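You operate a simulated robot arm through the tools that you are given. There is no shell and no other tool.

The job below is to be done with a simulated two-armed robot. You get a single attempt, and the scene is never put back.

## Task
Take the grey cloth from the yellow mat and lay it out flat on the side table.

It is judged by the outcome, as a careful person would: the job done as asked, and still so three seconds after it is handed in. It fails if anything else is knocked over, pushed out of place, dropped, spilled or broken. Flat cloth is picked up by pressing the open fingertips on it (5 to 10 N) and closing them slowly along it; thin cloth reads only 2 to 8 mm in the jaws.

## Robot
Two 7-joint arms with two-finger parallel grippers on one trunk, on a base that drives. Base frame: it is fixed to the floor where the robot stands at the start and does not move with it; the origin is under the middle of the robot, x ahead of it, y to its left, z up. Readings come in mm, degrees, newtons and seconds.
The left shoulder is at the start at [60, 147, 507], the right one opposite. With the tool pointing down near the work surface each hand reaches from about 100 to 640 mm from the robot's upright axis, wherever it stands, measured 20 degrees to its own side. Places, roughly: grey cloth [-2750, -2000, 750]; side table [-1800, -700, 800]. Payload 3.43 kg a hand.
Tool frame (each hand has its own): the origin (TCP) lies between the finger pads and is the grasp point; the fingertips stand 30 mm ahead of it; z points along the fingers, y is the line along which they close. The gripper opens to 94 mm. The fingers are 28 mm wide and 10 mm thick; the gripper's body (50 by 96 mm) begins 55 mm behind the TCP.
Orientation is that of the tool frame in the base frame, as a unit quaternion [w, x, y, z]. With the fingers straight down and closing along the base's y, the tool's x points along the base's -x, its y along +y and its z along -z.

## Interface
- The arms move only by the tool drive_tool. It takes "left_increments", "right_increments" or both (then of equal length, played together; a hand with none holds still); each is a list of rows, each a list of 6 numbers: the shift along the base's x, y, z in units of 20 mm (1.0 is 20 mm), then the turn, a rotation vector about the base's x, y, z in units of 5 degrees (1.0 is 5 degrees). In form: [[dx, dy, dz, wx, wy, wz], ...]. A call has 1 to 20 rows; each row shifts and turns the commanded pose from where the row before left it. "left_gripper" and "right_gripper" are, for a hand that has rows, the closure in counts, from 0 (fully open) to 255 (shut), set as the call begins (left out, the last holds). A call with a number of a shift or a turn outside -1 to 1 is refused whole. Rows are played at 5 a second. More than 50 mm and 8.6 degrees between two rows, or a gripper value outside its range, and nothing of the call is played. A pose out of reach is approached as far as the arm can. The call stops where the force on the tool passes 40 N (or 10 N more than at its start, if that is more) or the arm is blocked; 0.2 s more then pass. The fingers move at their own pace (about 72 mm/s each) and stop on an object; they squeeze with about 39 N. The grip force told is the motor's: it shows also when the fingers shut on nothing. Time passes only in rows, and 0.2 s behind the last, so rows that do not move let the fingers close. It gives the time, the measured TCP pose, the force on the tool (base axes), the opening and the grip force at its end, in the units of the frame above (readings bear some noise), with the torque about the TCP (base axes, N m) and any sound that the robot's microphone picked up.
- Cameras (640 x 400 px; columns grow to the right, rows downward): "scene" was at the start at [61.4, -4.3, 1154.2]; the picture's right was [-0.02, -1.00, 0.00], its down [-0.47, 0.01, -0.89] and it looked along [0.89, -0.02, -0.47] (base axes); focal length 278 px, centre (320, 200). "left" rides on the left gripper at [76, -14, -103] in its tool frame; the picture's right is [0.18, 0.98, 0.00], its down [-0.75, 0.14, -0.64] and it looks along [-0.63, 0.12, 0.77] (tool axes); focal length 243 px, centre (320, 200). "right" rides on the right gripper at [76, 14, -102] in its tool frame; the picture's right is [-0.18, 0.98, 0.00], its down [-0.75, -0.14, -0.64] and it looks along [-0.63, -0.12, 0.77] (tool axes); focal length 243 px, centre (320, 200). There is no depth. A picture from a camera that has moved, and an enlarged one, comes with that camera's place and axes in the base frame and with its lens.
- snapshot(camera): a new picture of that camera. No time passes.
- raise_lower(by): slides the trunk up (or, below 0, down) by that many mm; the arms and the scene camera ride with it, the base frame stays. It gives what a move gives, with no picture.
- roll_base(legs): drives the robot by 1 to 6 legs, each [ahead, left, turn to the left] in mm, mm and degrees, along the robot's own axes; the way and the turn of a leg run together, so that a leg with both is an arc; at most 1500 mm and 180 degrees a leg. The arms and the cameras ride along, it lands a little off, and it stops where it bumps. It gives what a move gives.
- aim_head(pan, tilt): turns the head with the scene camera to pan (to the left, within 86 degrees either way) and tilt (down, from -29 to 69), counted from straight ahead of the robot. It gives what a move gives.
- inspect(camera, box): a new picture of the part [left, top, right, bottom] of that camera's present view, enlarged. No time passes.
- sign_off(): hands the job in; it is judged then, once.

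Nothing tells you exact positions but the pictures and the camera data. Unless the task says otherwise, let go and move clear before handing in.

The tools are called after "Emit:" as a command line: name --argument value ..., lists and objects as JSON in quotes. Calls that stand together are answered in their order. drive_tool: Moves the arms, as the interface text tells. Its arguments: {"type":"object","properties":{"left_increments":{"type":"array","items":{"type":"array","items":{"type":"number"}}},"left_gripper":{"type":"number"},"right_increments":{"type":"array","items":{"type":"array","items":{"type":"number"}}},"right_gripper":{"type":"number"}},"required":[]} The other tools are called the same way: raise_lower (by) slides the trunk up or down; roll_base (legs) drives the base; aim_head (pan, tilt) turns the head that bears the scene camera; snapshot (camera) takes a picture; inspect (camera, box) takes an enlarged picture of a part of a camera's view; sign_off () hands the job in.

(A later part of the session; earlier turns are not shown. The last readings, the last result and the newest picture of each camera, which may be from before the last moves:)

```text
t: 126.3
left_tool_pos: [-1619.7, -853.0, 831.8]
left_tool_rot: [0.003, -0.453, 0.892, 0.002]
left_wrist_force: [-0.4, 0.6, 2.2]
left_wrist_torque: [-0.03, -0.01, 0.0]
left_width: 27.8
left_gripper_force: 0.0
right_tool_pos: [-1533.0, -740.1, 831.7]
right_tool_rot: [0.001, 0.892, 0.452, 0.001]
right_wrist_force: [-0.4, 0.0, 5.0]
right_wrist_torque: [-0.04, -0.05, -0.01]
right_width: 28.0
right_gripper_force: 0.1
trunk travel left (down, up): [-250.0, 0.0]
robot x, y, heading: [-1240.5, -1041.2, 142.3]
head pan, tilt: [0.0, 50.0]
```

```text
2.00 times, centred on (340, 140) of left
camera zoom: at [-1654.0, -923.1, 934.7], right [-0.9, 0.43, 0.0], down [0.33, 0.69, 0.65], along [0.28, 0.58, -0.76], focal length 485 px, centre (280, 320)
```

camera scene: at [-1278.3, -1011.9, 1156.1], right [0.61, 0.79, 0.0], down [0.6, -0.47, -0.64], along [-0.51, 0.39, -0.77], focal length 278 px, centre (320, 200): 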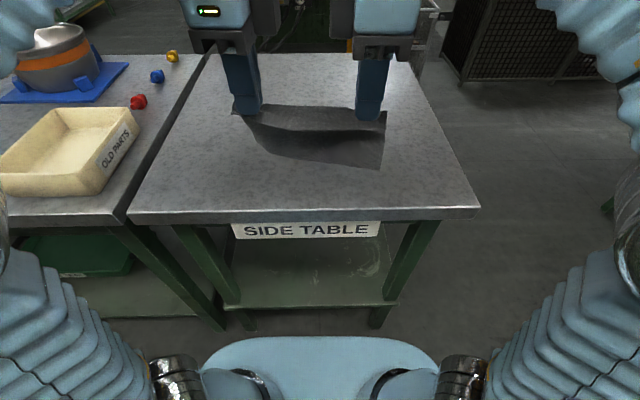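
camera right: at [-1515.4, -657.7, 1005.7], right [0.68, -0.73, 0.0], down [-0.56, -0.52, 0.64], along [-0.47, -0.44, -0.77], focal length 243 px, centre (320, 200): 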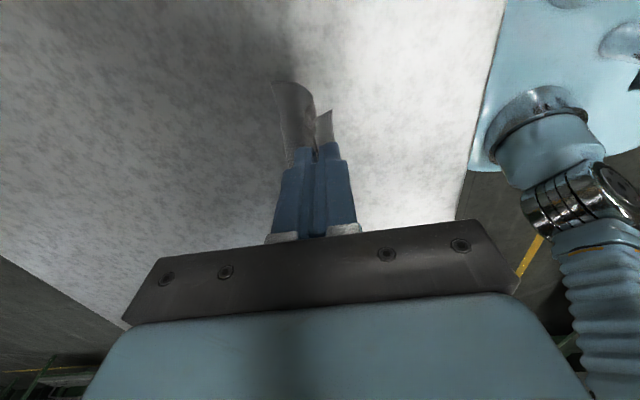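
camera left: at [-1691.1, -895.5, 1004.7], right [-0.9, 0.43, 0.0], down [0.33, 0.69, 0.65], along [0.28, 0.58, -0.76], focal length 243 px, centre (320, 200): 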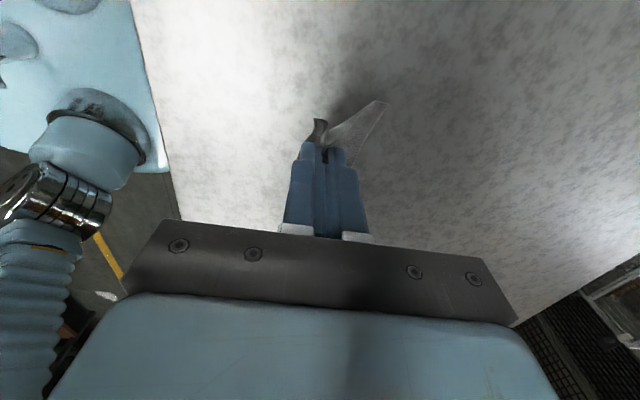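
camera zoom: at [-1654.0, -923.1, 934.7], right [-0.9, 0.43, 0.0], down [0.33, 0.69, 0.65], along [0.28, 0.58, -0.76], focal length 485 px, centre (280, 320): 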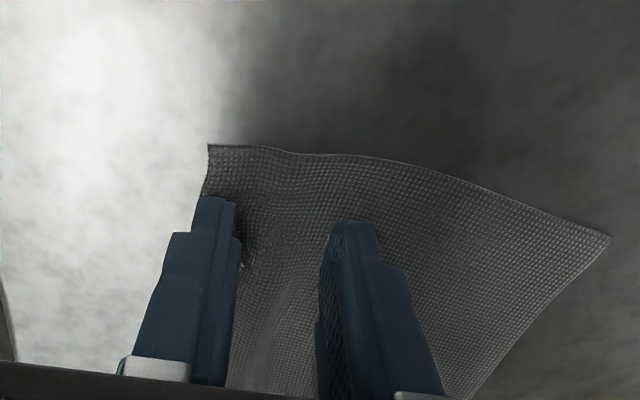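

The spreading works beautifully. A bit further, with the left pressed very slightly more.

Emit:
drive_tool --left_increments '[[0, 0, -0.02, 0, 0, 0], [0, 0, 0, 0, 0, 0]]' --right_increments '[[0, 0, 0, 0, 0, 0], [0, 0, 0, 0, 0, 0]]' --left_gripper 168 --right_gripper 168

Emit:
drive_tool --left_increments '[[0, 0, 0, 0, 0, 0], [0, 0, 0, 0, 0, 0]]' --right_increments '[[0, 0, 0, 0, 0, 0], [0, 0, 0, 0, 0, 0]]' --left_gripper 158 --right_gripper 158

Emit:
inspect --camera "right" --box '[160, 40, 440, 240]'

Emit:
inspect --camera "left" --box '[200, 40, 480, 240]'

Emit:
inspect --camera "scene" --box '[180, 90, 460, 230]'

```text
t: 126.9
left_tool_pos: [-1620.1, -852.8, 830.5]
left_tool_rot: [0.002, -0.452, 0.892, 0.002]
left_wrist_force: [-1.6, 0.8, 2.8]
left_wrist_torque: [-0.02, 0.0, 0.01]
left_width: 31.6
left_gripper_force: 0.1
right_tool_pos: [-1533.9, -739.0, 831.2]
right_tool_rot: [0.001, 0.892, 0.452, 0.001]
right_wrist_force: [-0.2, 0.9, 2.1]
right_wrist_torque: [-0.01, 0.0, -0.03]
right_width: 31.8
right_gripper_force: 0.0
trunk travel left (down, up): [-250.0, 0.0]
robot x, y, heading: [-1239.2, -1040.1, 142.2]
head pan, tilt: [0.0, 50.0]
```

```text
t: 127.5
left_tool_pos: [-1621.6, -852.9, 830.8]
left_tool_rot: [0.002, -0.452, 0.892, 0.001]
left_wrist_force: [-0.9, 1.1, 5.2]
left_wrist_torque: [-0.06, -0.02, 0.01]
left_width: 34.9
left_gripper_force: 0.0
right_tool_pos: [-1533.1, -739.6, 832.0]
right_tool_rot: [0.001, 0.892, 0.451, 0.0]
right_wrist_force: [-0.6, 0.5, 0.7]
right_wrist_torque: [-0.01, -0.01, 0.0]
right_width: 35.5
right_gripper_force: 0.1
trunk travel left (down, up): [-250.0, 0.0]
robot x, y, heading: [-1240.1, -1038.1, 142.1]
head pan, tilt: [0.0, 50.0]
```

```text
2.00 times, centred on (300, 140) of right
camera zoom: at [-1478.3, -686.1, 934.9], right [0.68, -0.73, 0.0], down [-0.56, -0.52, 0.64], along [-0.47, -0.44, -0.77], focal length 485 px, centre (360, 320)
```

zoom: 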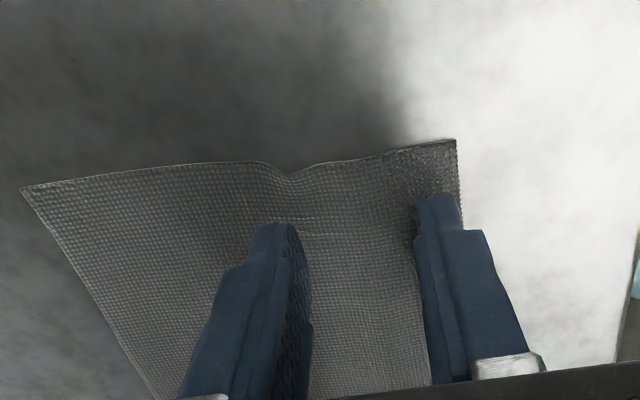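

```text
2.00 times, centred on (340, 140) of left
camera zoom: at [-1653.6, -923.4, 934.5], right [-0.9, 0.43, 0.0], down [0.33, 0.69, 0.65], along [0.28, 0.58, -0.76], focal length 485 px, centre (280, 320)
```

zoom: 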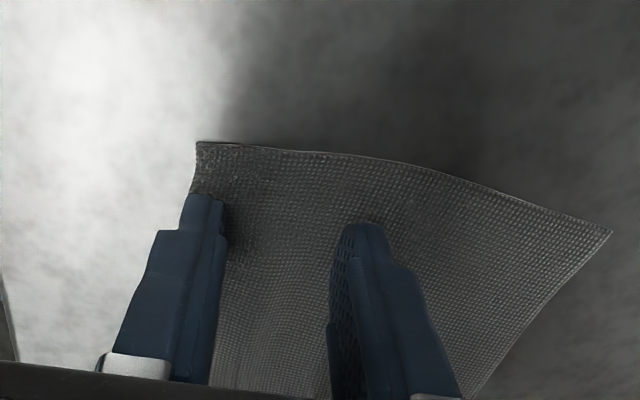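

```text
2.29 times, centred on (320, 160) of scene
camera zoom: at [-1278.1, -1012.0, 1156.1], right [0.61, 0.79, 0.0], down [0.6, -0.47, -0.64], along [-0.51, 0.39, -0.77], focal length 635 px, centre (320, 291)
```

zoom: 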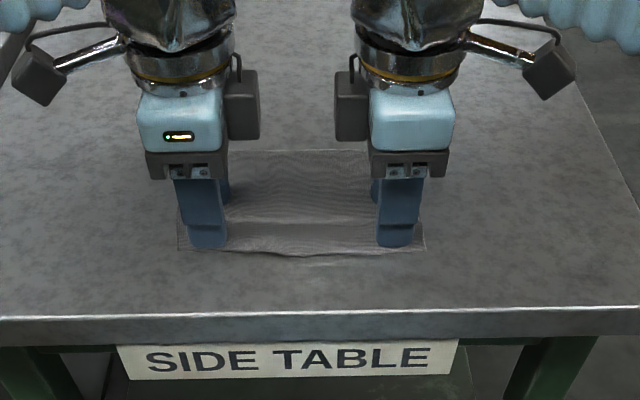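

The cloth is spread almost as it lay at first. I lift both hands straight up slowly and check that nothing sticks.

Emit:
drive_tool --left_increments '[[0, 0, 0.15, 0, 0, 0], [0, 0, 0.25, 0, 0, 0], [0, 0, 0.4, 0, 0, 0], [0, 0, 0.5, 0, 0, 0], [0, 0, 0.7, 0, 0, 0]]' --right_increments '[[0, 0, 0.15, 0, 0, 0], [0, 0, 0.25, 0, 0, 0], [0, 0, 0.4, 0, 0, 0], [0, 0, 0.5, 0, 0, 0], [0, 0, 0.7, 0, 0, 0]]'

Emit:
snapshot --camera "left"

Emit:
snapshot --camera "right"

Emit:
inspect --camera "scene" --box '[180, 90, 460, 230]'

```text
t: 128.7
left_tool_pos: [-1620.5, -852.0, 870.6]
left_tool_rot: [0.002, -0.453, 0.892, 0.002]
left_wrist_force: [0.0, -0.3, -0.2]
left_wrist_torque: [0.02, 0.01, 0.01]
left_width: 35.6
left_gripper_force: 0.0
right_tool_pos: [-1534.7, -742.3, 872.1]
right_tool_rot: [0.0, 0.892, 0.452, 0.002]
right_wrist_force: [-0.8, -0.4, 0.1]
right_wrist_torque: [-0.03, -0.02, 0.0]
right_width: 35.8
right_gripper_force: 0.0
trunk travel left (down, up): [-250.0, 0.0]
robot x, y, heading: [-1241.5, -1039.9, 142.2]
head pan, tilt: [0.0, 50.0]
```

```text
taken
camera left: at [-1654.1, -923.0, 973.9], right [-0.9, 0.43, 0.0], down [0.33, 0.69, 0.65], along [0.28, 0.58, -0.76], focal length 243 px, centre (320, 200)
```

left: 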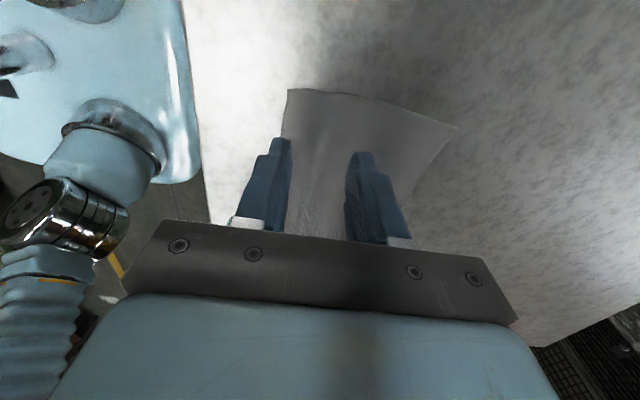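

```text
taken
camera right: at [-1479.4, -687.2, 975.6], right [0.68, -0.73, 0.0], down [-0.56, -0.52, 0.64], along [-0.47, -0.44, -0.77], focal length 243 px, centre (320, 200)
```

right: 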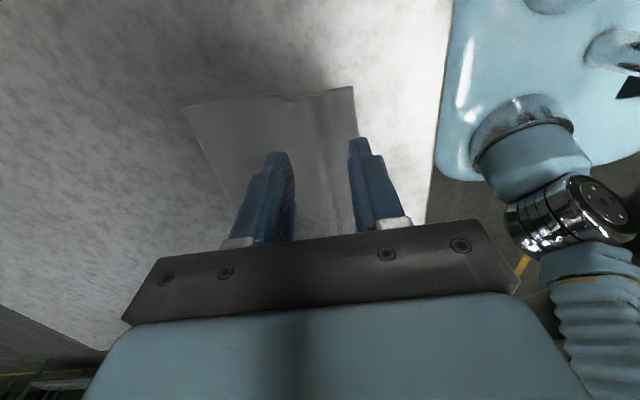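

```text
2.29 times, centred on (320, 160) of scene
camera zoom: at [-1278.3, -1011.9, 1156.1], right [0.61, 0.79, 0.0], down [0.6, -0.47, -0.64], along [-0.51, 0.39, -0.77], focal length 635 px, centre (320, 291)
```

zoom: 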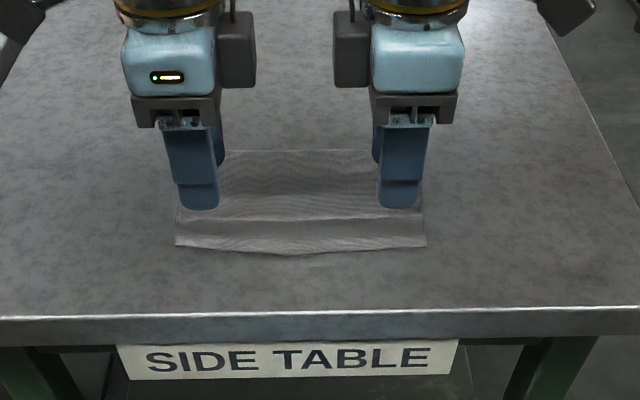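

The cloth stayed down, almost flat with a mild crease line. I raise and draw back both hands for an unobstructed look.

Emit:
drive_tool --left_increments '[[0, 0, 1, 0, 0, 0], [0, 0, 1, 0, 0, 0], [0.2, -0.15, 0.9, 0, 0, 0], [0.4, -0.3, 0.6, 0, 0, 0], [0.6, -0.46, 0.4, 0, 0, 0], [0.6, -0.46, 0.2, 0, 0, 0], [0.6, -0.46, 0, 0, 0, 0], [0.6, -0.46, 0, 0, 0, 0], [0.6, -0.46, 0, 0, 0, 0], [0.6, -0.46, 0, 0, 0, 0]]' --right_increments '[[0, 0, 1, 0, 0, 0], [0, 0, 1, 0, 0, 0], [0.2, -0.15, 0.9, 0, 0, 0], [0.4, -0.3, 0.6, 0, 0, 0], [0.6, -0.46, 0.4, 0, 0, 0], [0.6, -0.46, 0.2, 0, 0, 0], [0.6, -0.46, 0, 0, 0, 0], [0.6, -0.46, 0, 0, 0, 0], [0.6, -0.46, 0, 0, 0, 0], [0.6, -0.46, 0, 0, 0, 0]]'

Emit:
snapshot --camera "scene"

Emit:
inspect --camera "scene" --box '[220, 100, 420, 220]'

Emit:
snapshot --camera "left"

Emit:
snapshot --camera "right"

```text
t: 130.9
left_tool_pos: [-1536.7, -917.6, 953.3]
left_tool_rot: [0.002, -0.452, 0.892, 0.001]
left_wrist_force: [-0.4, 1.5, 0.0]
left_wrist_torque: [-0.02, 0.03, -0.01]
left_width: 35.8
left_gripper_force: 0.1
right_tool_pos: [-1449.0, -804.0, 953.6]
right_tool_rot: [0.002, 0.892, 0.452, 0.001]
right_wrist_force: [-0.3, 0.8, 0.2]
right_wrist_torque: [-0.03, 0.03, 0.01]
right_width: 35.7
right_gripper_force: 0.0
trunk travel left (down, up): [-250.0, 0.0]
robot x, y, heading: [-1238.1, -1033.9, 142.2]
head pan, tilt: [0.0, 50.0]
```

```text
taken
camera scene: at [-1278.3, -1011.8, 1156.1], right [0.61, 0.79, 0.0], down [0.6, -0.47, -0.64], along [-0.51, 0.39, -0.77], focal length 278 px, centre (320, 200)
```

scene: 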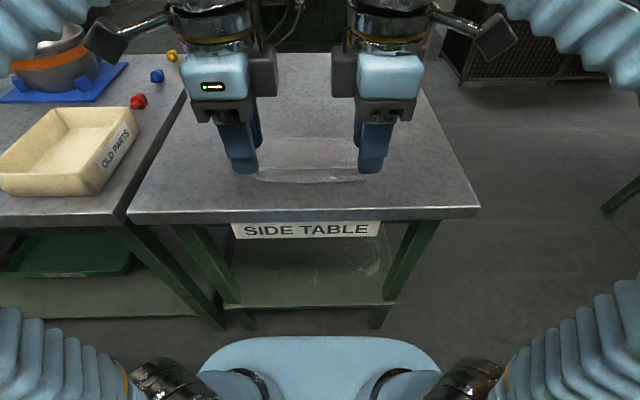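

```text
3.20 times, centred on (320, 160) of scene
camera zoom: at [-1278.3, -1011.8, 1156.1], right [0.61, 0.79, 0.0], down [0.6, -0.47, -0.64], along [-0.51, 0.39, -0.77], focal length 889 px, centre (320, 328)
```

zoom: 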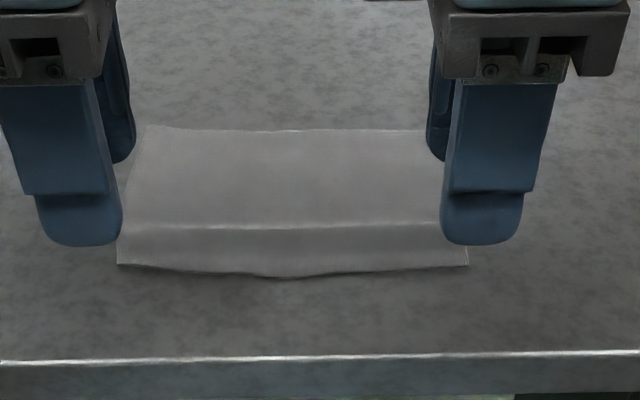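

```text
taken
camera left: at [-1570.3, -988.7, 1056.3], right [-0.9, 0.43, 0.0], down [0.33, 0.69, 0.65], along [0.28, 0.58, -0.76], focal length 243 px, centre (320, 200)
```

left: 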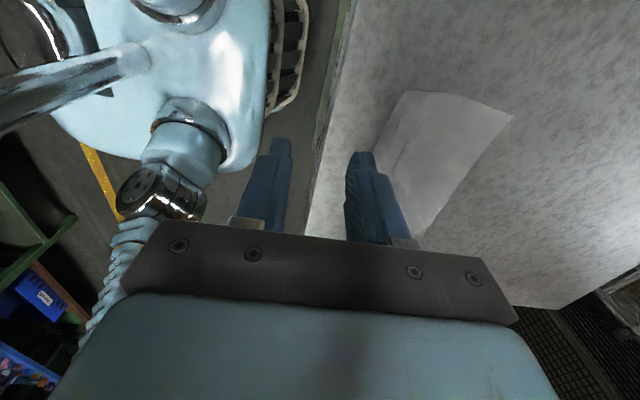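

```text
taken
camera right: at [-1393.8, -750.5, 1056.8], right [0.68, -0.73, 0.0], down [-0.56, -0.52, 0.64], along [-0.47, -0.44, -0.77], focal length 243 px, centre (320, 200)
```

right: 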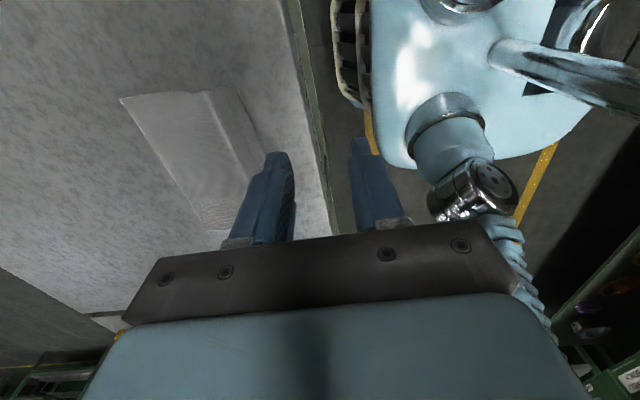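

The cloth lies ~194 × 125 mm, about 65 mm in from the table's edge, with a faint ridge where it was pinched. I'll inspect that ridge more closely from the wrist cameras.

Emit:
inspect --camera "left" --box '[340, 70, 540, 250]'

Emit:
inspect --camera "right" --box '[100, 70, 300, 250]'

```text
2.22 times, centred on (440, 160) of left
camera zoom: at [-1570.3, -988.7, 1056.3], right [-0.9, 0.43, 0.0], down [0.33, 0.69, 0.65], along [0.28, 0.58, -0.76], focal length 539 px, centre (53, 289)
```

zoom: 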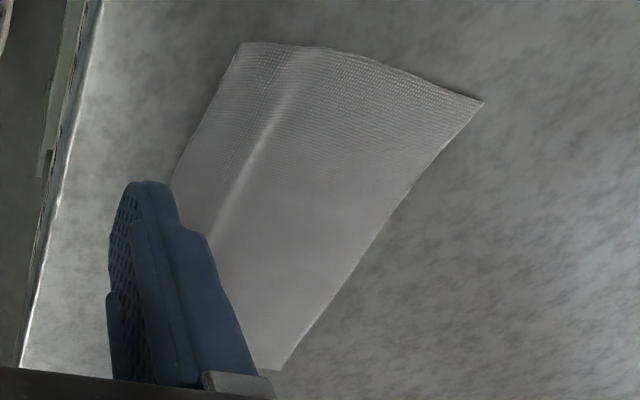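

```text
2.22 times, centred on (200, 160) of right
camera zoom: at [-1393.8, -750.5, 1056.8], right [0.68, -0.73, 0.0], down [-0.56, -0.52, 0.64], along [-0.47, -0.44, -0.77], focal length 539 px, centre (587, 289)
```

zoom: 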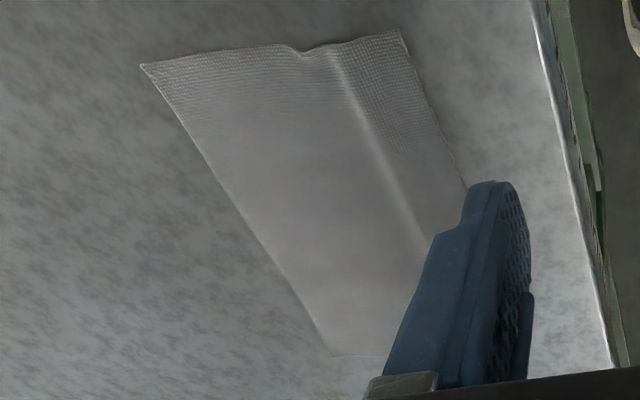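

A low ridge remains. I'll smooth it: with closed fingertips pressed lightly on the near strip at both ends, pull it a few millimetres toward me.

Emit:
drive_tool --left_increments '[[-0.6175, 0.478, 0, 0, 0, 0], [-0.6175, 0.478, 0, 0, 0, 0], [-0.6175, 0.478, 0, 0, 0, 0], [-0.6175, 0.478, 0, 0, 0, 0], [-0.6175, 0.478, 0, 0, 0, 0], [-0.6175, 0.478, 0, 0, 0, 0], [0, 0, -0.9, 0, 0, 0], [0, 0, -0.9, 0, 0, 0], [0, 0, -0.9, 0, 0, 0], [0, 0, -0.9, 0, 0, 0], [0, 0, -0.9, 0, 0, 0]]' --right_increments '[[-0.641, 0.435, 0, 0, 0, 0], [-0.641, 0.435, 0, 0, 0, 0], [-0.641, 0.435, 0, 0, 0, 0], [-0.641, 0.435, 0, 0, 0, 0], [-0.641, 0.435, 0, 0, 0, 0], [-0.641, 0.435, 0, 0, 0, 0], [0, 0, -0.9, 0, 0, 0], [0, 0, -0.9, 0, 0, 0], [0, 0, -0.9, 0, 0, 0], [0, 0, -0.9, 0, 0, 0], [0, 0, -0.9, 0, 0, 0]]' --left_gripper 255 --right_gripper 255

Emit:
inspect --camera "left" --box '[200, 40, 480, 240]'

Emit:
inspect --camera "right" --box '[160, 40, 440, 240]'

Emit:
inspect --camera "scene" --box '[220, 100, 420, 220]'

```text
t: 133.3
left_tool_pos: [-1609.8, -857.7, 862.1]
left_tool_rot: [0.003, -0.452, 0.892, 0.001]
left_wrist_force: [0.1, -0.4, 0.5]
left_wrist_torque: [0.01, -0.01, 0.03]
left_width: 0.0
left_gripper_force: 33.3
right_tool_pos: [-1526.5, -750.5, 863.9]
right_tool_rot: [0.0, 0.892, 0.452, 0.002]
right_wrist_force: [0.6, -0.2, -0.7]
right_wrist_torque: [-0.01, -0.01, -0.01]
right_width: 0.0
right_gripper_force: 33.1
trunk travel left (down, up): [-250.0, 0.0]
robot x, y, heading: [-1246.5, -1039.6, 142.1]
head pan, tilt: [0.0, 50.0]
```

```text
2.00 times, centred on (340, 140) of left
camera zoom: at [-1644.0, -929.6, 966.1], right [-0.9, 0.43, 0.0], down [0.33, 0.69, 0.65], along [0.28, 0.58, -0.76], focal length 485 px, centre (280, 320)
```

zoom: 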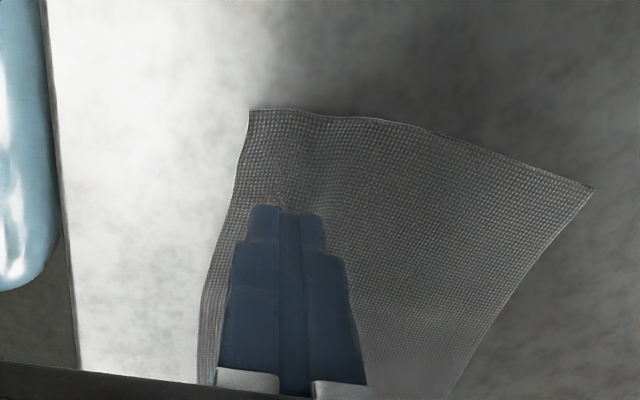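

```text
2.00 times, centred on (300, 140) of right
camera zoom: at [-1470.8, -697.2, 966.9], right [0.68, -0.73, 0.0], down [-0.56, -0.52, 0.64], along [-0.47, -0.44, -0.77], focal length 485 px, centre (360, 320)
```

zoom: 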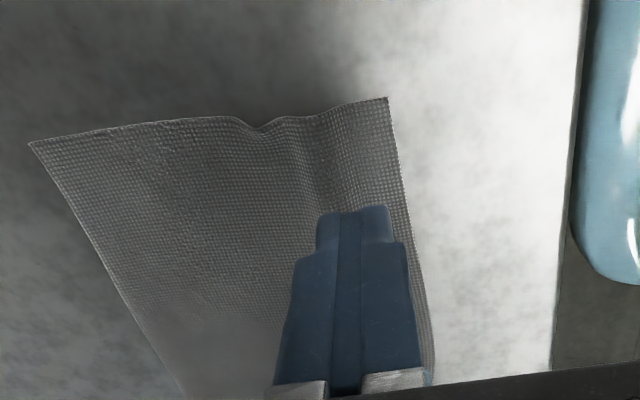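

```text
3.20 times, centred on (320, 160) of scene
camera zoom: at [-1278.3, -1011.9, 1156.1], right [0.61, 0.79, 0.0], down [0.6, -0.47, -0.64], along [-0.51, 0.39, -0.77], focal length 889 px, centre (320, 328)
```

zoom: 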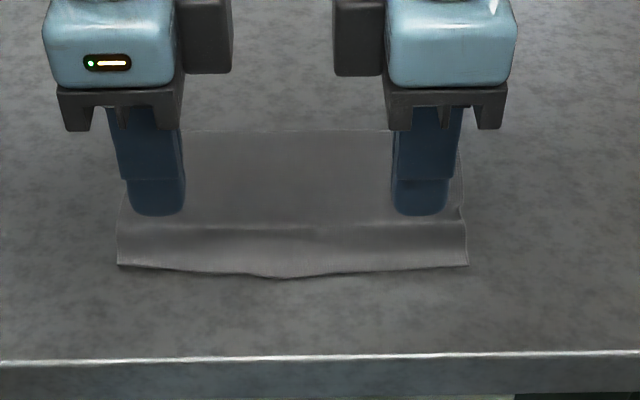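

Fingertips are above the near strip, just on my side of the ridge. I shift 3 mm closer to me and lower to touch.

Emit:
drive_tool --left_increments '[[0.04, -0.03, -0.43, 0, 0, 0], [0.04, -0.03, -0.43, 0, 0, 0], [0.04, -0.03, -0.43, 0, 0, 0]]' --right_increments '[[0.04, -0.03, -0.45, 0, 0, 0], [0.04, -0.03, -0.45, 0, 0, 0], [0.04, -0.03, -0.45, 0, 0, 0]]'

Emit:
drive_tool --left_increments '[[0, 0, -0.1, 0, 0, 0]]' --right_increments '[[0, 0, -0.1, 0, 0, 0]]'

Emit:
drive_tool --left_increments '[[0, 0, -0.075, 0, 0, 0]]' --right_increments '[[0, 0, -0.075, 0, 0, 0]]'

```text
t: 134.1
left_tool_pos: [-1608.1, -860.4, 837.2]
left_tool_rot: [0.002, -0.452, 0.892, 0.001]
left_wrist_force: [-0.2, 0.0, -0.8]
left_wrist_torque: [0.0, 0.01, -0.02]
left_width: 0.1
left_gripper_force: 33.2
right_tool_pos: [-1524.1, -754.8, 836.2]
right_tool_rot: [0.001, 0.892, 0.452, 0.001]
right_wrist_force: [0.1, -0.7, -0.2]
right_wrist_torque: [-0.04, 0.0, 0.01]
right_width: 0.0
right_gripper_force: 33.0
trunk travel left (down, up): [-250.0, 0.0]
robot x, y, heading: [-1243.8, -1039.4, 142.1]
head pan, tilt: [0.0, 50.0]
```

```text
t: 134.5
left_tool_pos: [-1608.6, -860.6, 836.3]
left_tool_rot: [0.002, -0.452, 0.892, 0.001]
left_wrist_force: [-0.2, -0.5, 0.2]
left_wrist_torque: [-0.02, -0.01, 0.01]
left_width: 0.0
left_gripper_force: 33.2
right_tool_pos: [-1523.9, -753.5, 835.3]
right_tool_rot: [0.0, 0.892, 0.452, 0.0]
right_wrist_force: [0.1, -0.1, -0.1]
right_wrist_torque: [0.02, 0.0, 0.0]
right_width: 0.0
right_gripper_force: 33.0
trunk travel left (down, up): [-250.0, 0.0]
robot x, y, heading: [-1242.0, -1036.5, 142.0]
head pan, tilt: [0.0, 50.0]
```

```text
t: 134.9
left_tool_pos: [-1608.8, -861.5, 833.9]
left_tool_rot: [0.003, -0.452, 0.892, 0.001]
left_wrist_force: [0.7, 0.6, 0.1]
left_wrist_torque: [0.03, 0.0, 0.02]
left_width: 0.0
left_gripper_force: 32.8
right_tool_pos: [-1524.2, -754.0, 833.3]
right_tool_rot: [0.0, 0.893, 0.451, 0.002]
right_wrist_force: [-0.6, -0.4, 0.4]
right_wrist_torque: [0.0, 0.01, -0.03]
right_width: 0.2
right_gripper_force: 33.5
trunk travel left (down, up): [-250.0, 0.0]
robot x, y, heading: [-1244.0, -1037.5, 142.2]
head pan, tilt: [0.0, 50.0]
```

Emit:
drive_tool --left_increments '[[0, 0, -0.075, 0, 0, 0]]' --right_increments '[[0, 0, -0.075, 0, 0, 0]]'

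Emit:
drive_tool --left_increments '[[0, 0, -0.05, 0, 0, 0]]' --right_increments '[[0, 0, -0.05, 0, 0, 0]]'

```text
t: 135.3
left_tool_pos: [-1608.7, -860.9, 833.2]
left_tool_rot: [0.002, -0.452, 0.892, 0.001]
left_wrist_force: [-0.1, -0.8, -0.4]
left_wrist_torque: [0.01, -0.01, 0.01]
left_width: 0.1
left_gripper_force: 32.4
right_tool_pos: [-1524.8, -755.0, 832.2]
right_tool_rot: [0.0, 0.893, 0.451, 0.001]
right_wrist_force: [-0.3, 0.2, 0.0]
right_wrist_torque: [0.01, 0.01, -0.01]
right_width: 0.0
right_gripper_force: 32.7
trunk travel left (down, up): [-250.0, 0.0]
robot x, y, heading: [-1240.1, -1038.7, 142.0]
head pan, tilt: [0.0, 50.0]
```

```text
t: 135.7
left_tool_pos: [-1608.0, -860.5, 831.2]
left_tool_rot: [0.003, -0.452, 0.892, 0.001]
left_wrist_force: [0.1, -0.6, 1.9]
left_wrist_torque: [-0.03, -0.03, -0.02]
left_width: 0.0
left_gripper_force: 32.8
right_tool_pos: [-1525.5, -754.3, 831.3]
right_tool_rot: [0.001, 0.892, 0.451, -0.001]
right_wrist_force: [-0.9, 0.5, 4.8]
right_wrist_torque: [0.01, 0.02, -0.03]
right_width: 0.0
right_gripper_force: 32.6
trunk travel left (down, up): [-250.0, 0.0]
robot x, y, heading: [-1240.0, -1038.6, 142.2]
head pan, tilt: [0.0, 50.0]
```

Contact: left ~2 N, right ~5 N. I press slightly more and pull both strips toward me by ~5 mm.

Emit:
drive_tool --left_increments '[[0, 0, -0.03, 0, 0, 0], [0.0395, -0.0307, 0, 0, 0, 0], [0.0395, -0.0307, 0, 0, 0, 0], [0.0395, -0.0307, 0, 0, 0, 0], [0.0395, -0.0307, 0, 0, 0, 0], [0.0395, -0.0307, 0, 0, 0, 0]]' --right_increments '[[0, 0, -0.01, 0, 0, 0], [0.0395, -0.0307, 0, 0, 0, 0], [0.0395, -0.0307, 0, 0, 0, 0], [0.0395, -0.0307, 0, 0, 0, 0], [0.0395, -0.0307, 0, 0, 0, 0], [0.0395, -0.0307, 0, 0, 0, 0]]'

Emit:
inspect --camera "left" --box '[200, 40, 480, 240]'

Emit:
inspect --camera "right" --box '[160, 40, 440, 240]'

Emit:
inspect --camera "scene" --box '[220, 100, 420, 220]'

```text
t: 137.1
left_tool_pos: [-1605.1, -864.2, 831.8]
left_tool_rot: [0.002, -0.452, 0.892, 0.003]
left_wrist_force: [-7.3, 2.8, 28.1]
left_wrist_torque: [-0.11, 0.12, -0.03]
left_width: 0.3
left_gripper_force: 33.2
right_tool_pos: [-1520.4, -756.8, 831.4]
right_tool_rot: [-0.001, 0.892, 0.452, 0.001]
right_wrist_force: [-1.1, 2.1, 9.6]
right_wrist_torque: [0.03, -0.02, 0.0]
right_width: 0.1
right_gripper_force: 32.5
trunk travel left (down, up): [-250.0, 0.0]
robot x, y, heading: [-1243.5, -1036.9, 142.2]
head pan, tilt: [0.0, 50.0]
```

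```text
2.00 times, centred on (340, 140) of left
camera zoom: at [-1637.4, -935.1, 934.2], right [-0.9, 0.43, 0.0], down [0.33, 0.69, 0.65], along [0.28, 0.58, -0.76], focal length 485 px, centre (280, 320)
```

zoom: 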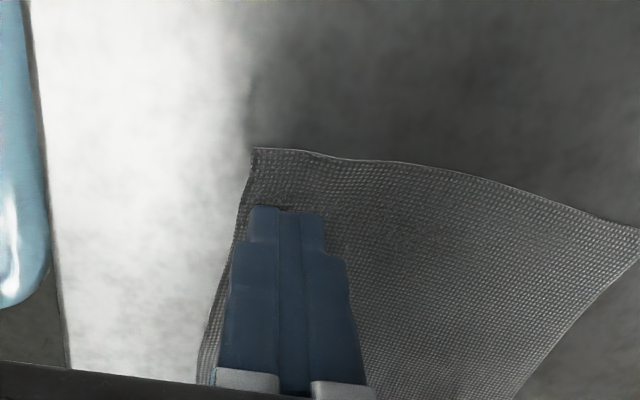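

```text
2.00 times, centred on (300, 140) of right
camera zoom: at [-1464.2, -703.9, 934.6], right [0.68, -0.73, 0.0], down [-0.56, -0.52, 0.64], along [-0.47, -0.44, -0.77], focal length 485 px, centre (360, 320)
```

zoom: 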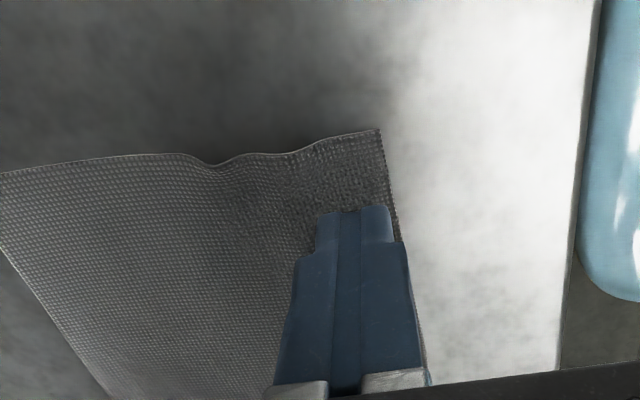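

```text
3.20 times, centred on (320, 160) of scene
camera zoom: at [-1277.4, -1012.3, 1156.4], right [0.61, 0.79, 0.0], down [0.6, -0.47, -0.64], along [-0.51, 0.39, -0.77], focal length 889 px, centre (320, 328)
```

zoom: 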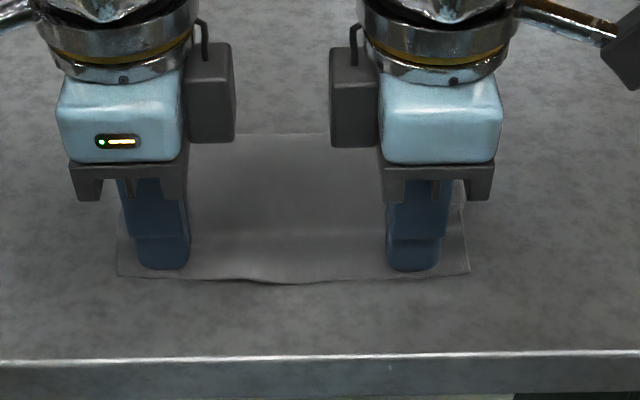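

The ridge has nearly vanished. Left press has risen to 28 N, so I lift both hands off straight up now and look.

Emit:
drive_tool --left_increments '[[0, 0, 0.1, 0, 0, 0], [0, 0, 0.2, 0, 0, 0], [0, 0, 0.4, 0, 0, 0], [0, 0, 0.8, 0, 0, 0], [0, 0, 1, 0, 0, 0], [0, 0, 1, 0, 0, 0], [0.3, -0.23, 1, 0, 0, 0], [0.6, -0.46, 0.8, 0, 0, 0], [0.6, -0.46, 0.4, 0, 0, 0], [0.6, -0.46, 0.2, 0, 0, 0], [0.6, -0.46, 0, 0, 0, 0], [0.6, -0.46, 0, 0, 0, 0]]' --right_increments '[[0, 0, 0.1, 0, 0, 0], [0, 0, 0.2, 0, 0, 0], [0, 0, 0.4, 0, 0, 0], [0, 0, 0.8, 0, 0, 0], [0, 0, 1, 0, 0, 0], [0, 0, 1, 0, 0, 0], [0.3, -0.23, 1, 0, 0, 0], [0.6, -0.46, 0.8, 0, 0, 0], [0.6, -0.46, 0.4, 0, 0, 0], [0.6, -0.46, 0.2, 0, 0, 0], [0.6, -0.46, 0, 0, 0, 0], [0.6, -0.46, 0, 0, 0, 0]]'

Emit:
inspect --camera "scene" --box '[220, 100, 420, 220]'

Emit:
inspect --camera "left" --box '[320, 50, 560, 250]'

Emit:
inspect --camera "right" --box '[80, 50, 320, 250]'

```text
t: 139.7
left_tool_pos: [-1539.2, -914.5, 950.3]
left_tool_rot: [0.003, -0.453, 0.892, 0.001]
left_wrist_force: [-0.7, 0.6, -0.4]
left_wrist_torque: [0.04, -0.04, 0.0]
left_width: 0.0
left_gripper_force: 33.2
right_tool_pos: [-1454.7, -807.8, 947.2]
right_tool_rot: [0.0, 0.892, 0.452, 0.001]
right_wrist_force: [-0.2, -0.3, 0.3]
right_wrist_torque: [0.0, 0.01, 0.0]
right_width: 0.0
right_gripper_force: 33.3
trunk travel left (down, up): [-250.0, 0.0]
robot x, y, heading: [-1243.0, -1039.1, 142.3]
head pan, tilt: [0.0, 50.0]
```

```text
3.20 times, centred on (320, 160) of scene
camera zoom: at [-1278.3, -1011.9, 1156.1], right [0.61, 0.79, 0.0], down [0.6, -0.47, -0.64], along [-0.51, 0.39, -0.77], focal length 889 px, centre (320, 328)
```

zoom: 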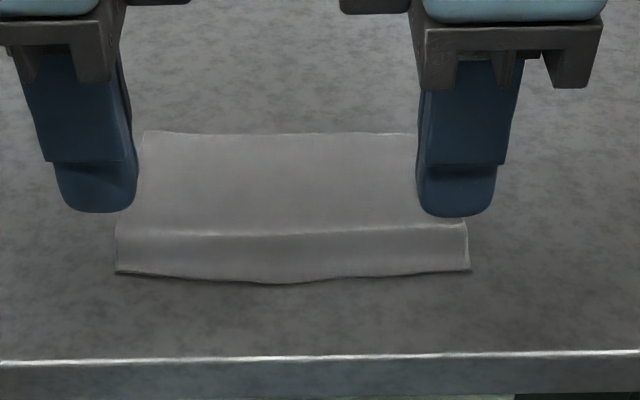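

```text
2.00 times, centred on (440, 150) of left
camera zoom: at [-1572.6, -984.9, 1051.7], right [-0.9, 0.43, 0.0], down [0.33, 0.69, 0.65], along [0.28, 0.58, -0.76], focal length 485 px, centre (80, 300)
```

zoom: 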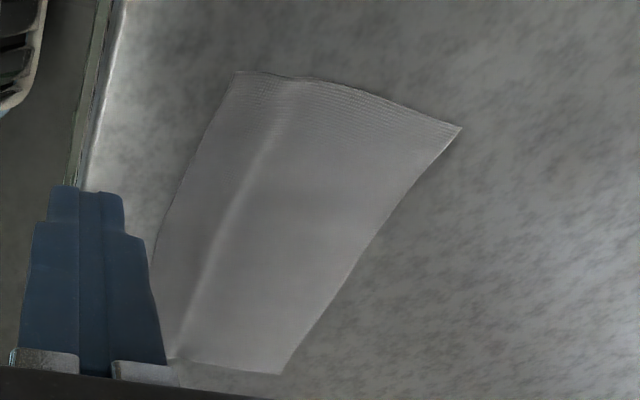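

```text
2.00 times, centred on (200, 150) of right
camera zoom: at [-1398.6, -753.8, 1051.5], right [0.68, -0.73, 0.0], down [-0.56, -0.52, 0.64], along [-0.47, -0.44, -0.77], focal length 485 px, centre (560, 300)
```

zoom: 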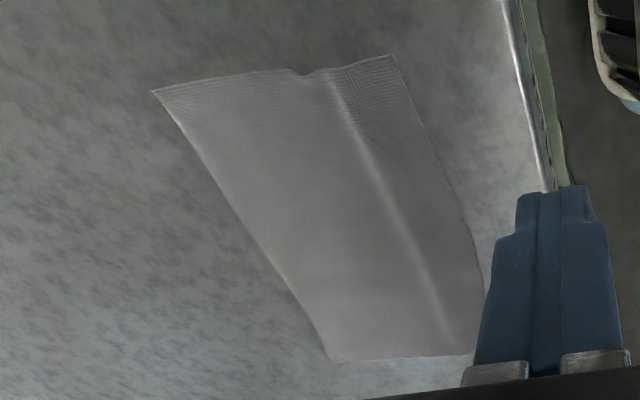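

A low ridge reappears after releasing (the whole cloth slid a few mm instead). I'll repeat the spreading move: straddle the ridge with each gripper, press ~8 N and open slowly, so both sides are pushed apart.

Emit:
drive_tool --left_increments '[[-0.658, 0.499, 0, 0, 0, 0], [-0.658, 0.499, 0, 0, 0, 0], [-0.658, 0.499, 0, 0, 0, 0], [-0.658, 0.499, 0, 0, 0, 0], [-0.658, 0.499, 0, 0, 0, 0], [-0.658, 0.499, 0, 0, 0, 0], [0, 0, -0.92, 0, 0, 0], [0, 0, -0.92, 0, 0, 0], [0, 0, -0.92, 0, 0, 0], [0, 0, -0.92, 0, 0, 0], [0, 0, -0.92, 0, 0, 0], [0, 0, -0.8, 0, 0, 0]]' --right_increments '[[-0.675, 0.564, 0, 0, 0, 0], [-0.675, 0.564, 0, 0, 0, 0], [-0.675, 0.564, 0, 0, 0, 0], [-0.675, 0.564, 0, 0, 0, 0], [-0.675, 0.564, 0, 0, 0, 0], [-0.675, 0.564, 0, 0, 0, 0], [0, 0, -0.9, 0, 0, 0], [0, 0, -0.9, 0, 0, 0], [0, 0, -0.9, 0, 0, 0], [0, 0, -0.9, 0, 0, 0], [0, 0, -0.9, 0, 0, 0], [0, 0, -0.75, 0, 0, 0]]' --left_gripper 190 --right_gripper 190

Emit:
inspect --camera "left" --box '[200, 40, 480, 240]'

Emit:
inspect --camera "right" --box '[160, 40, 440, 240]'

```text
t: 142.3
left_tool_pos: [-1617.5, -854.3, 839.4]
left_tool_rot: [0.003, -0.453, 0.891, 0.001]
left_wrist_force: [-0.2, 0.0, 0.5]
left_wrist_torque: [0.0, -0.01, 0.0]
left_width: 24.0
left_gripper_force: 0.1
right_tool_pos: [-1535.4, -739.7, 842.2]
right_tool_rot: [0.0, 0.893, 0.45, 0.0]
right_wrist_force: [0.5, -0.1, 0.2]
right_wrist_torque: [0.01, 0.02, 0.02]
right_width: 24.0
right_gripper_force: 0.0
trunk travel left (down, up): [-250.0, 0.0]
robot x, y, heading: [-1241.3, -1037.1, 142.3]
head pan, tilt: [0.0, 50.0]
```

```text
2.00 times, centred on (340, 140) of left
camera zoom: at [-1650.9, -925.9, 941.9], right [-0.9, 0.43, 0.0], down [0.33, 0.69, 0.65], along [0.28, 0.58, -0.76], focal length 485 px, centre (280, 320)
```

zoom: 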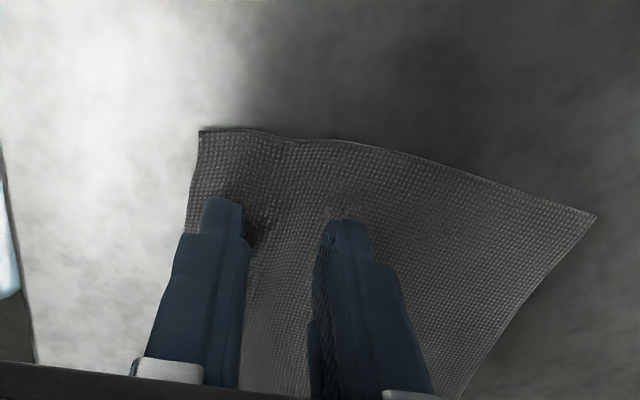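

```text
2.00 times, centred on (300, 140) of right
camera zoom: at [-1480.1, -686.3, 946.3], right [0.68, -0.73, 0.0], down [-0.56, -0.52, 0.64], along [-0.47, -0.44, -0.77], focal length 485 px, centre (360, 320)
```

zoom: 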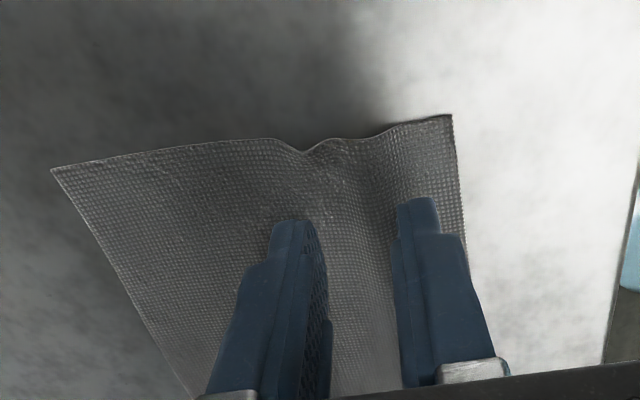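

Straddling the ridge on both sides. Lowering to contact.

Emit:
drive_tool --left_increments '[[0, 0, -0.15, 0, 0, 0], [0, 0, -0.15, 0, 0, 0]]' --right_increments '[[0, 0, -0.22, 0, 0, 0], [0, 0, -0.22, 0, 0, 0]]'

Emit:
drive_tool --left_increments '[[0, 0, -0.075, 0, 0, 0]]' --right_increments '[[0, 0, -0.075, 0, 0, 0]]'

```text
t: 142.9
left_tool_pos: [-1617.7, -854.3, 834.0]
left_tool_rot: [0.001, -0.452, 0.892, 0.001]
left_wrist_force: [-0.8, 0.1, 0.1]
left_wrist_torque: [0.0, -0.02, 0.0]
left_width: 23.9
left_gripper_force: 0.1
right_tool_pos: [-1535.2, -740.3, 834.5]
right_tool_rot: [0.0, 0.892, 0.452, 0.001]
right_wrist_force: [-0.7, 0.1, -0.5]
right_wrist_torque: [0.01, 0.01, -0.01]
right_width: 24.0
right_gripper_force: 0.1
trunk travel left (down, up): [-250.0, 0.0]
robot x, y, heading: [-1239.1, -1036.0, 142.1]
head pan, tilt: [0.0, 50.0]
```

```text
t: 143.3
left_tool_pos: [-1618.2, -854.4, 833.5]
left_tool_rot: [0.003, -0.452, 0.892, 0.001]
left_wrist_force: [-0.9, 0.2, 0.9]
left_wrist_torque: [0.0, 0.02, 0.04]
left_width: 24.0
left_gripper_force: 0.0
right_tool_pos: [-1536.5, -739.1, 834.4]
right_tool_rot: [0.001, 0.892, 0.452, 0.002]
right_wrist_force: [0.4, -0.4, -0.5]
right_wrist_torque: [-0.01, 0.02, 0.02]
right_width: 23.9
right_gripper_force: 0.0
trunk travel left (down, up): [-250.0, 0.0]
robot x, y, heading: [-1238.9, -1040.0, 142.1]
head pan, tilt: [0.0, 50.0]
```

Emit:
drive_tool --left_increments '[[0, 0, -0.075, 0, 0, 0]]' --right_increments '[[0, 0, -0.1, 0, 0, 0]]'

Emit:
drive_tool --left_increments '[[0, 0, -0.05, 0, 0, 0]]' --right_increments '[[0, 0, -0.05, 0, 0, 0]]'

```text
t: 143.7
left_tool_pos: [-1617.8, -855.4, 831.5]
left_tool_rot: [0.004, -0.452, 0.892, 0.001]
left_wrist_force: [-0.3, 0.7, 1.6]
left_wrist_torque: [-0.04, 0.01, -0.02]
left_width: 23.9
left_gripper_force: 0.1
right_tool_pos: [-1535.2, -739.8, 831.8]
right_tool_rot: [0.001, 0.892, 0.451, 0.001]
right_wrist_force: [-0.7, 0.3, 0.4]
right_wrist_torque: [-0.01, 0.0, 0.03]
right_width: 24.1
right_gripper_force: 0.1
trunk travel left (down, up): [-250.0, 0.0]
robot x, y, heading: [-1243.7, -1035.5, 142.1]
head pan, tilt: [0.0, 50.0]
```

```text
t: 144.1
left_tool_pos: [-1617.6, -855.5, 832.2]
left_tool_rot: [0.003, -0.453, 0.892, 0.002]
left_wrist_force: [-0.7, 0.8, 8.8]
left_wrist_torque: [-0.1, -0.05, 0.02]
left_width: 23.7
left_gripper_force: 0.1
right_tool_pos: [-1535.6, -739.0, 832.3]
right_tool_rot: [0.0, 0.892, 0.452, -0.001]
right_wrist_force: [-2.8, -0.2, 6.5]
right_wrist_torque: [0.0, 0.01, -0.01]
right_width: 23.8
right_gripper_force: 0.0
trunk travel left (down, up): [-250.0, 0.0]
robot x, y, heading: [-1241.7, -1038.5, 141.9]
head pan, tilt: [0.0, 50.0]
```

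Forces 8.8 and 6.5 N: ideal. Opening slowly now.

Emit:
drive_tool --left_increments '[[0, 0, 0, 0, 0, 0], [0, 0, 0, 0, 0, 0]]' --right_increments '[[0, 0, -0.01, 0, 0, 0], [0, 0, 0, 0, 0, 0]]' --left_gripper 180 --right_gripper 180

Emit:
drive_tool --left_increments '[[0, 0, 0, 0, 0, 0], [0, 0, 0, 0, 0, 0]]' --right_increments '[[0, 0, 0, 0, 0, 0], [0, 0, 0, 0, 0, 0]]' --left_gripper 170 --right_gripper 170

Emit:
inspect --camera "left" --box '[200, 40, 480, 240]'

Emit:
inspect --camera "right" --box '[160, 40, 440, 240]'

```text
t: 144.7
left_tool_pos: [-1617.4, -855.7, 831.5]
left_tool_rot: [0.002, -0.453, 0.892, 0.002]
left_wrist_force: [-2.6, 0.6, 11.7]
left_wrist_torque: [-0.16, -0.01, -0.01]
left_width: 25.8
left_gripper_force: 0.0
right_tool_pos: [-1535.7, -740.3, 831.0]
right_tool_rot: [-0.001, 0.892, 0.451, 0.001]
right_wrist_force: [0.6, 2.4, 12.9]
right_wrist_torque: [0.02, -0.11, 0.0]
right_width: 26.9
right_gripper_force: 0.0
trunk travel left (down, up): [-250.0, 0.0]
robot x, y, heading: [-1242.4, -1037.8, 142.2]
head pan, tilt: [0.0, 50.0]
```

```text
t: 145.3
left_tool_pos: [-1617.4, -855.4, 830.6]
left_tool_rot: [0.002, -0.453, 0.892, 0.002]
left_wrist_force: [-3.0, 1.5, 14.0]
left_wrist_torque: [-0.17, -0.04, -0.05]
left_width: 28.0
left_gripper_force: 0.1
right_tool_pos: [-1536.1, -739.4, 831.5]
right_tool_rot: [0.0, 0.892, 0.451, 0.0]
right_wrist_force: [-0.8, 3.0, 15.8]
right_wrist_torque: [0.06, -0.1, 0.01]
right_width: 27.8
right_gripper_force: 0.0
trunk travel left (down, up): [-250.0, 0.0]
robot x, y, heading: [-1241.2, -1039.0, 142.4]
head pan, tilt: [0.0, 50.0]
```

```text
2.00 times, centred on (340, 140) of left
camera zoom: at [-1650.4, -925.7, 934.3], right [-0.9, 0.43, 0.0], down [0.33, 0.69, 0.65], along [0.28, 0.58, -0.76], focal length 485 px, centre (280, 320)
```

zoom: 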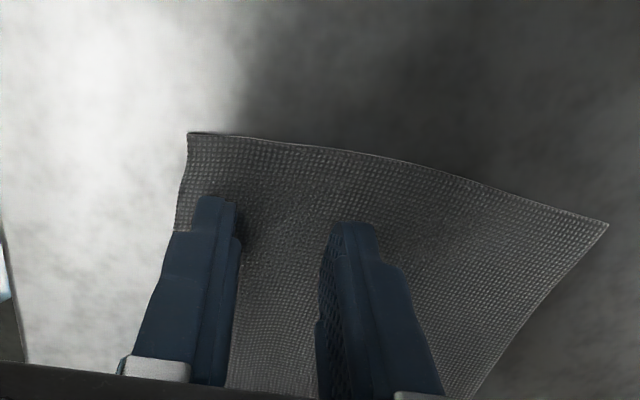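

```text
2.00 times, centred on (300, 140) of right
camera zoom: at [-1479.5, -686.5, 934.5], right [0.68, -0.73, 0.0], down [-0.56, -0.52, 0.64], along [-0.47, -0.44, -0.77], focal length 485 px, centre (360, 320)
```

zoom: 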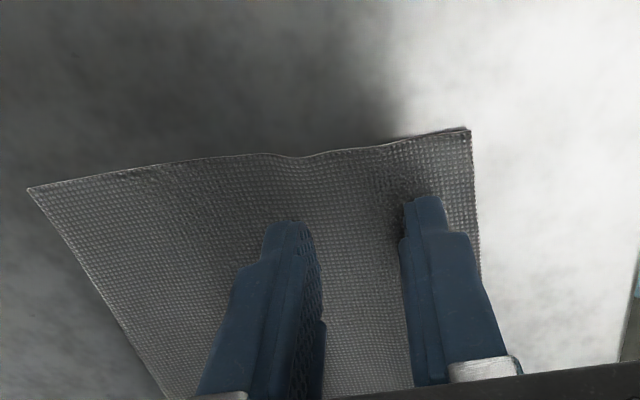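

Now both areas look flat. One more small step, easing the pressure a little, then lift.

Emit:
drive_tool --left_increments '[[0, 0, 0.02, 0, 0, 0], [0, 0, 0, 0, 0, 0]]' --right_increments '[[0, 0, 0.02, 0, 0, 0], [0, 0, 0, 0, 0, 0]]' --left_gripper 164 --right_gripper 162

Emit:
inspect --camera "right" --box '[160, 40, 440, 240]'

Emit:
inspect --camera "left" --box '[200, 40, 480, 240]'

Emit:
inspect --camera "scene" --box '[220, 100, 420, 220]'

```text
t: 145.9
left_tool_pos: [-1616.8, -854.1, 832.4]
left_tool_rot: [0.003, -0.453, 0.892, 0.001]
left_wrist_force: [-1.3, 3.0, 11.7]
left_wrist_torque: [-0.11, -0.04, 0.0]
left_width: 30.0
left_gripper_force: 0.0
right_tool_pos: [-1535.2, -740.5, 831.3]
right_tool_rot: [0.0, 0.892, 0.452, -0.001]
right_wrist_force: [-1.4, 1.5, 12.6]
right_wrist_torque: [0.01, -0.04, 0.0]
right_width: 29.1
right_gripper_force: 0.1
trunk travel left (down, up): [-250.0, 0.0]
robot x, y, heading: [-1243.4, -1040.9, 141.9]
head pan, tilt: [0.0, 50.0]
```

```text
2.00 times, centred on (300, 140) of right
camera zoom: at [-1479.6, -686.5, 934.5], right [0.68, -0.73, 0.0], down [-0.56, -0.52, 0.64], along [-0.47, -0.44, -0.77], focal length 485 px, centre (360, 320)
```

zoom: 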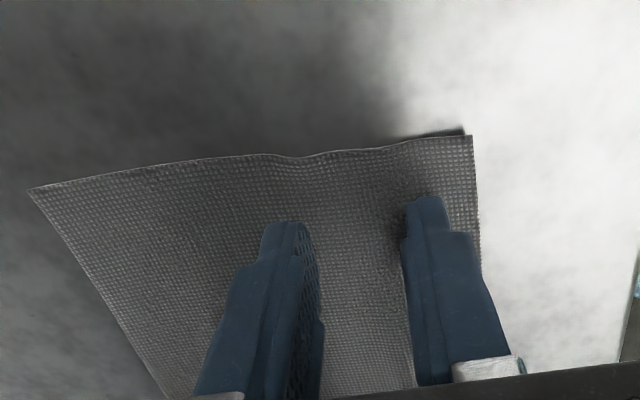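

```text
2.00 times, centred on (340, 140) of left
camera zoom: at [-1650.6, -925.7, 934.4], right [-0.9, 0.43, 0.0], down [0.33, 0.69, 0.65], along [0.28, 0.58, -0.76], focal length 485 px, centre (280, 320)
```

zoom: 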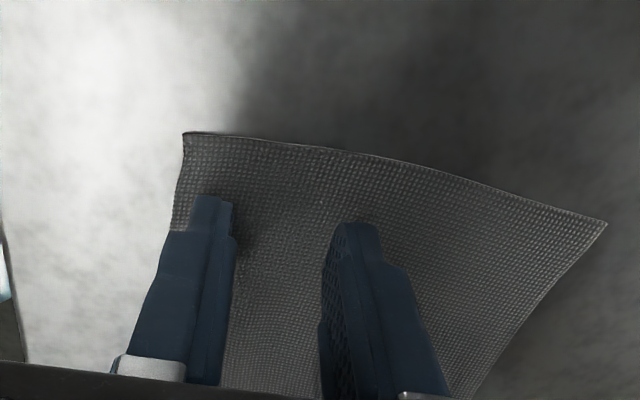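

```text
3.20 times, centred on (320, 160) of scene
camera zoom: at [-1277.6, -1012.2, 1156.1], right [0.61, 0.79, 0.0], down [0.6, -0.47, -0.64], along [-0.51, 0.39, -0.77], focal length 889 px, centre (320, 328)
```

zoom: 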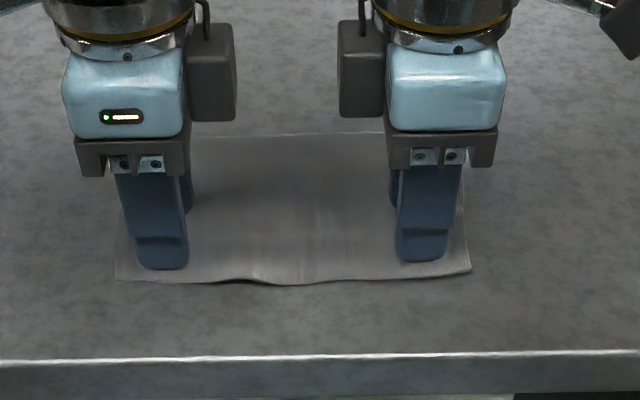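

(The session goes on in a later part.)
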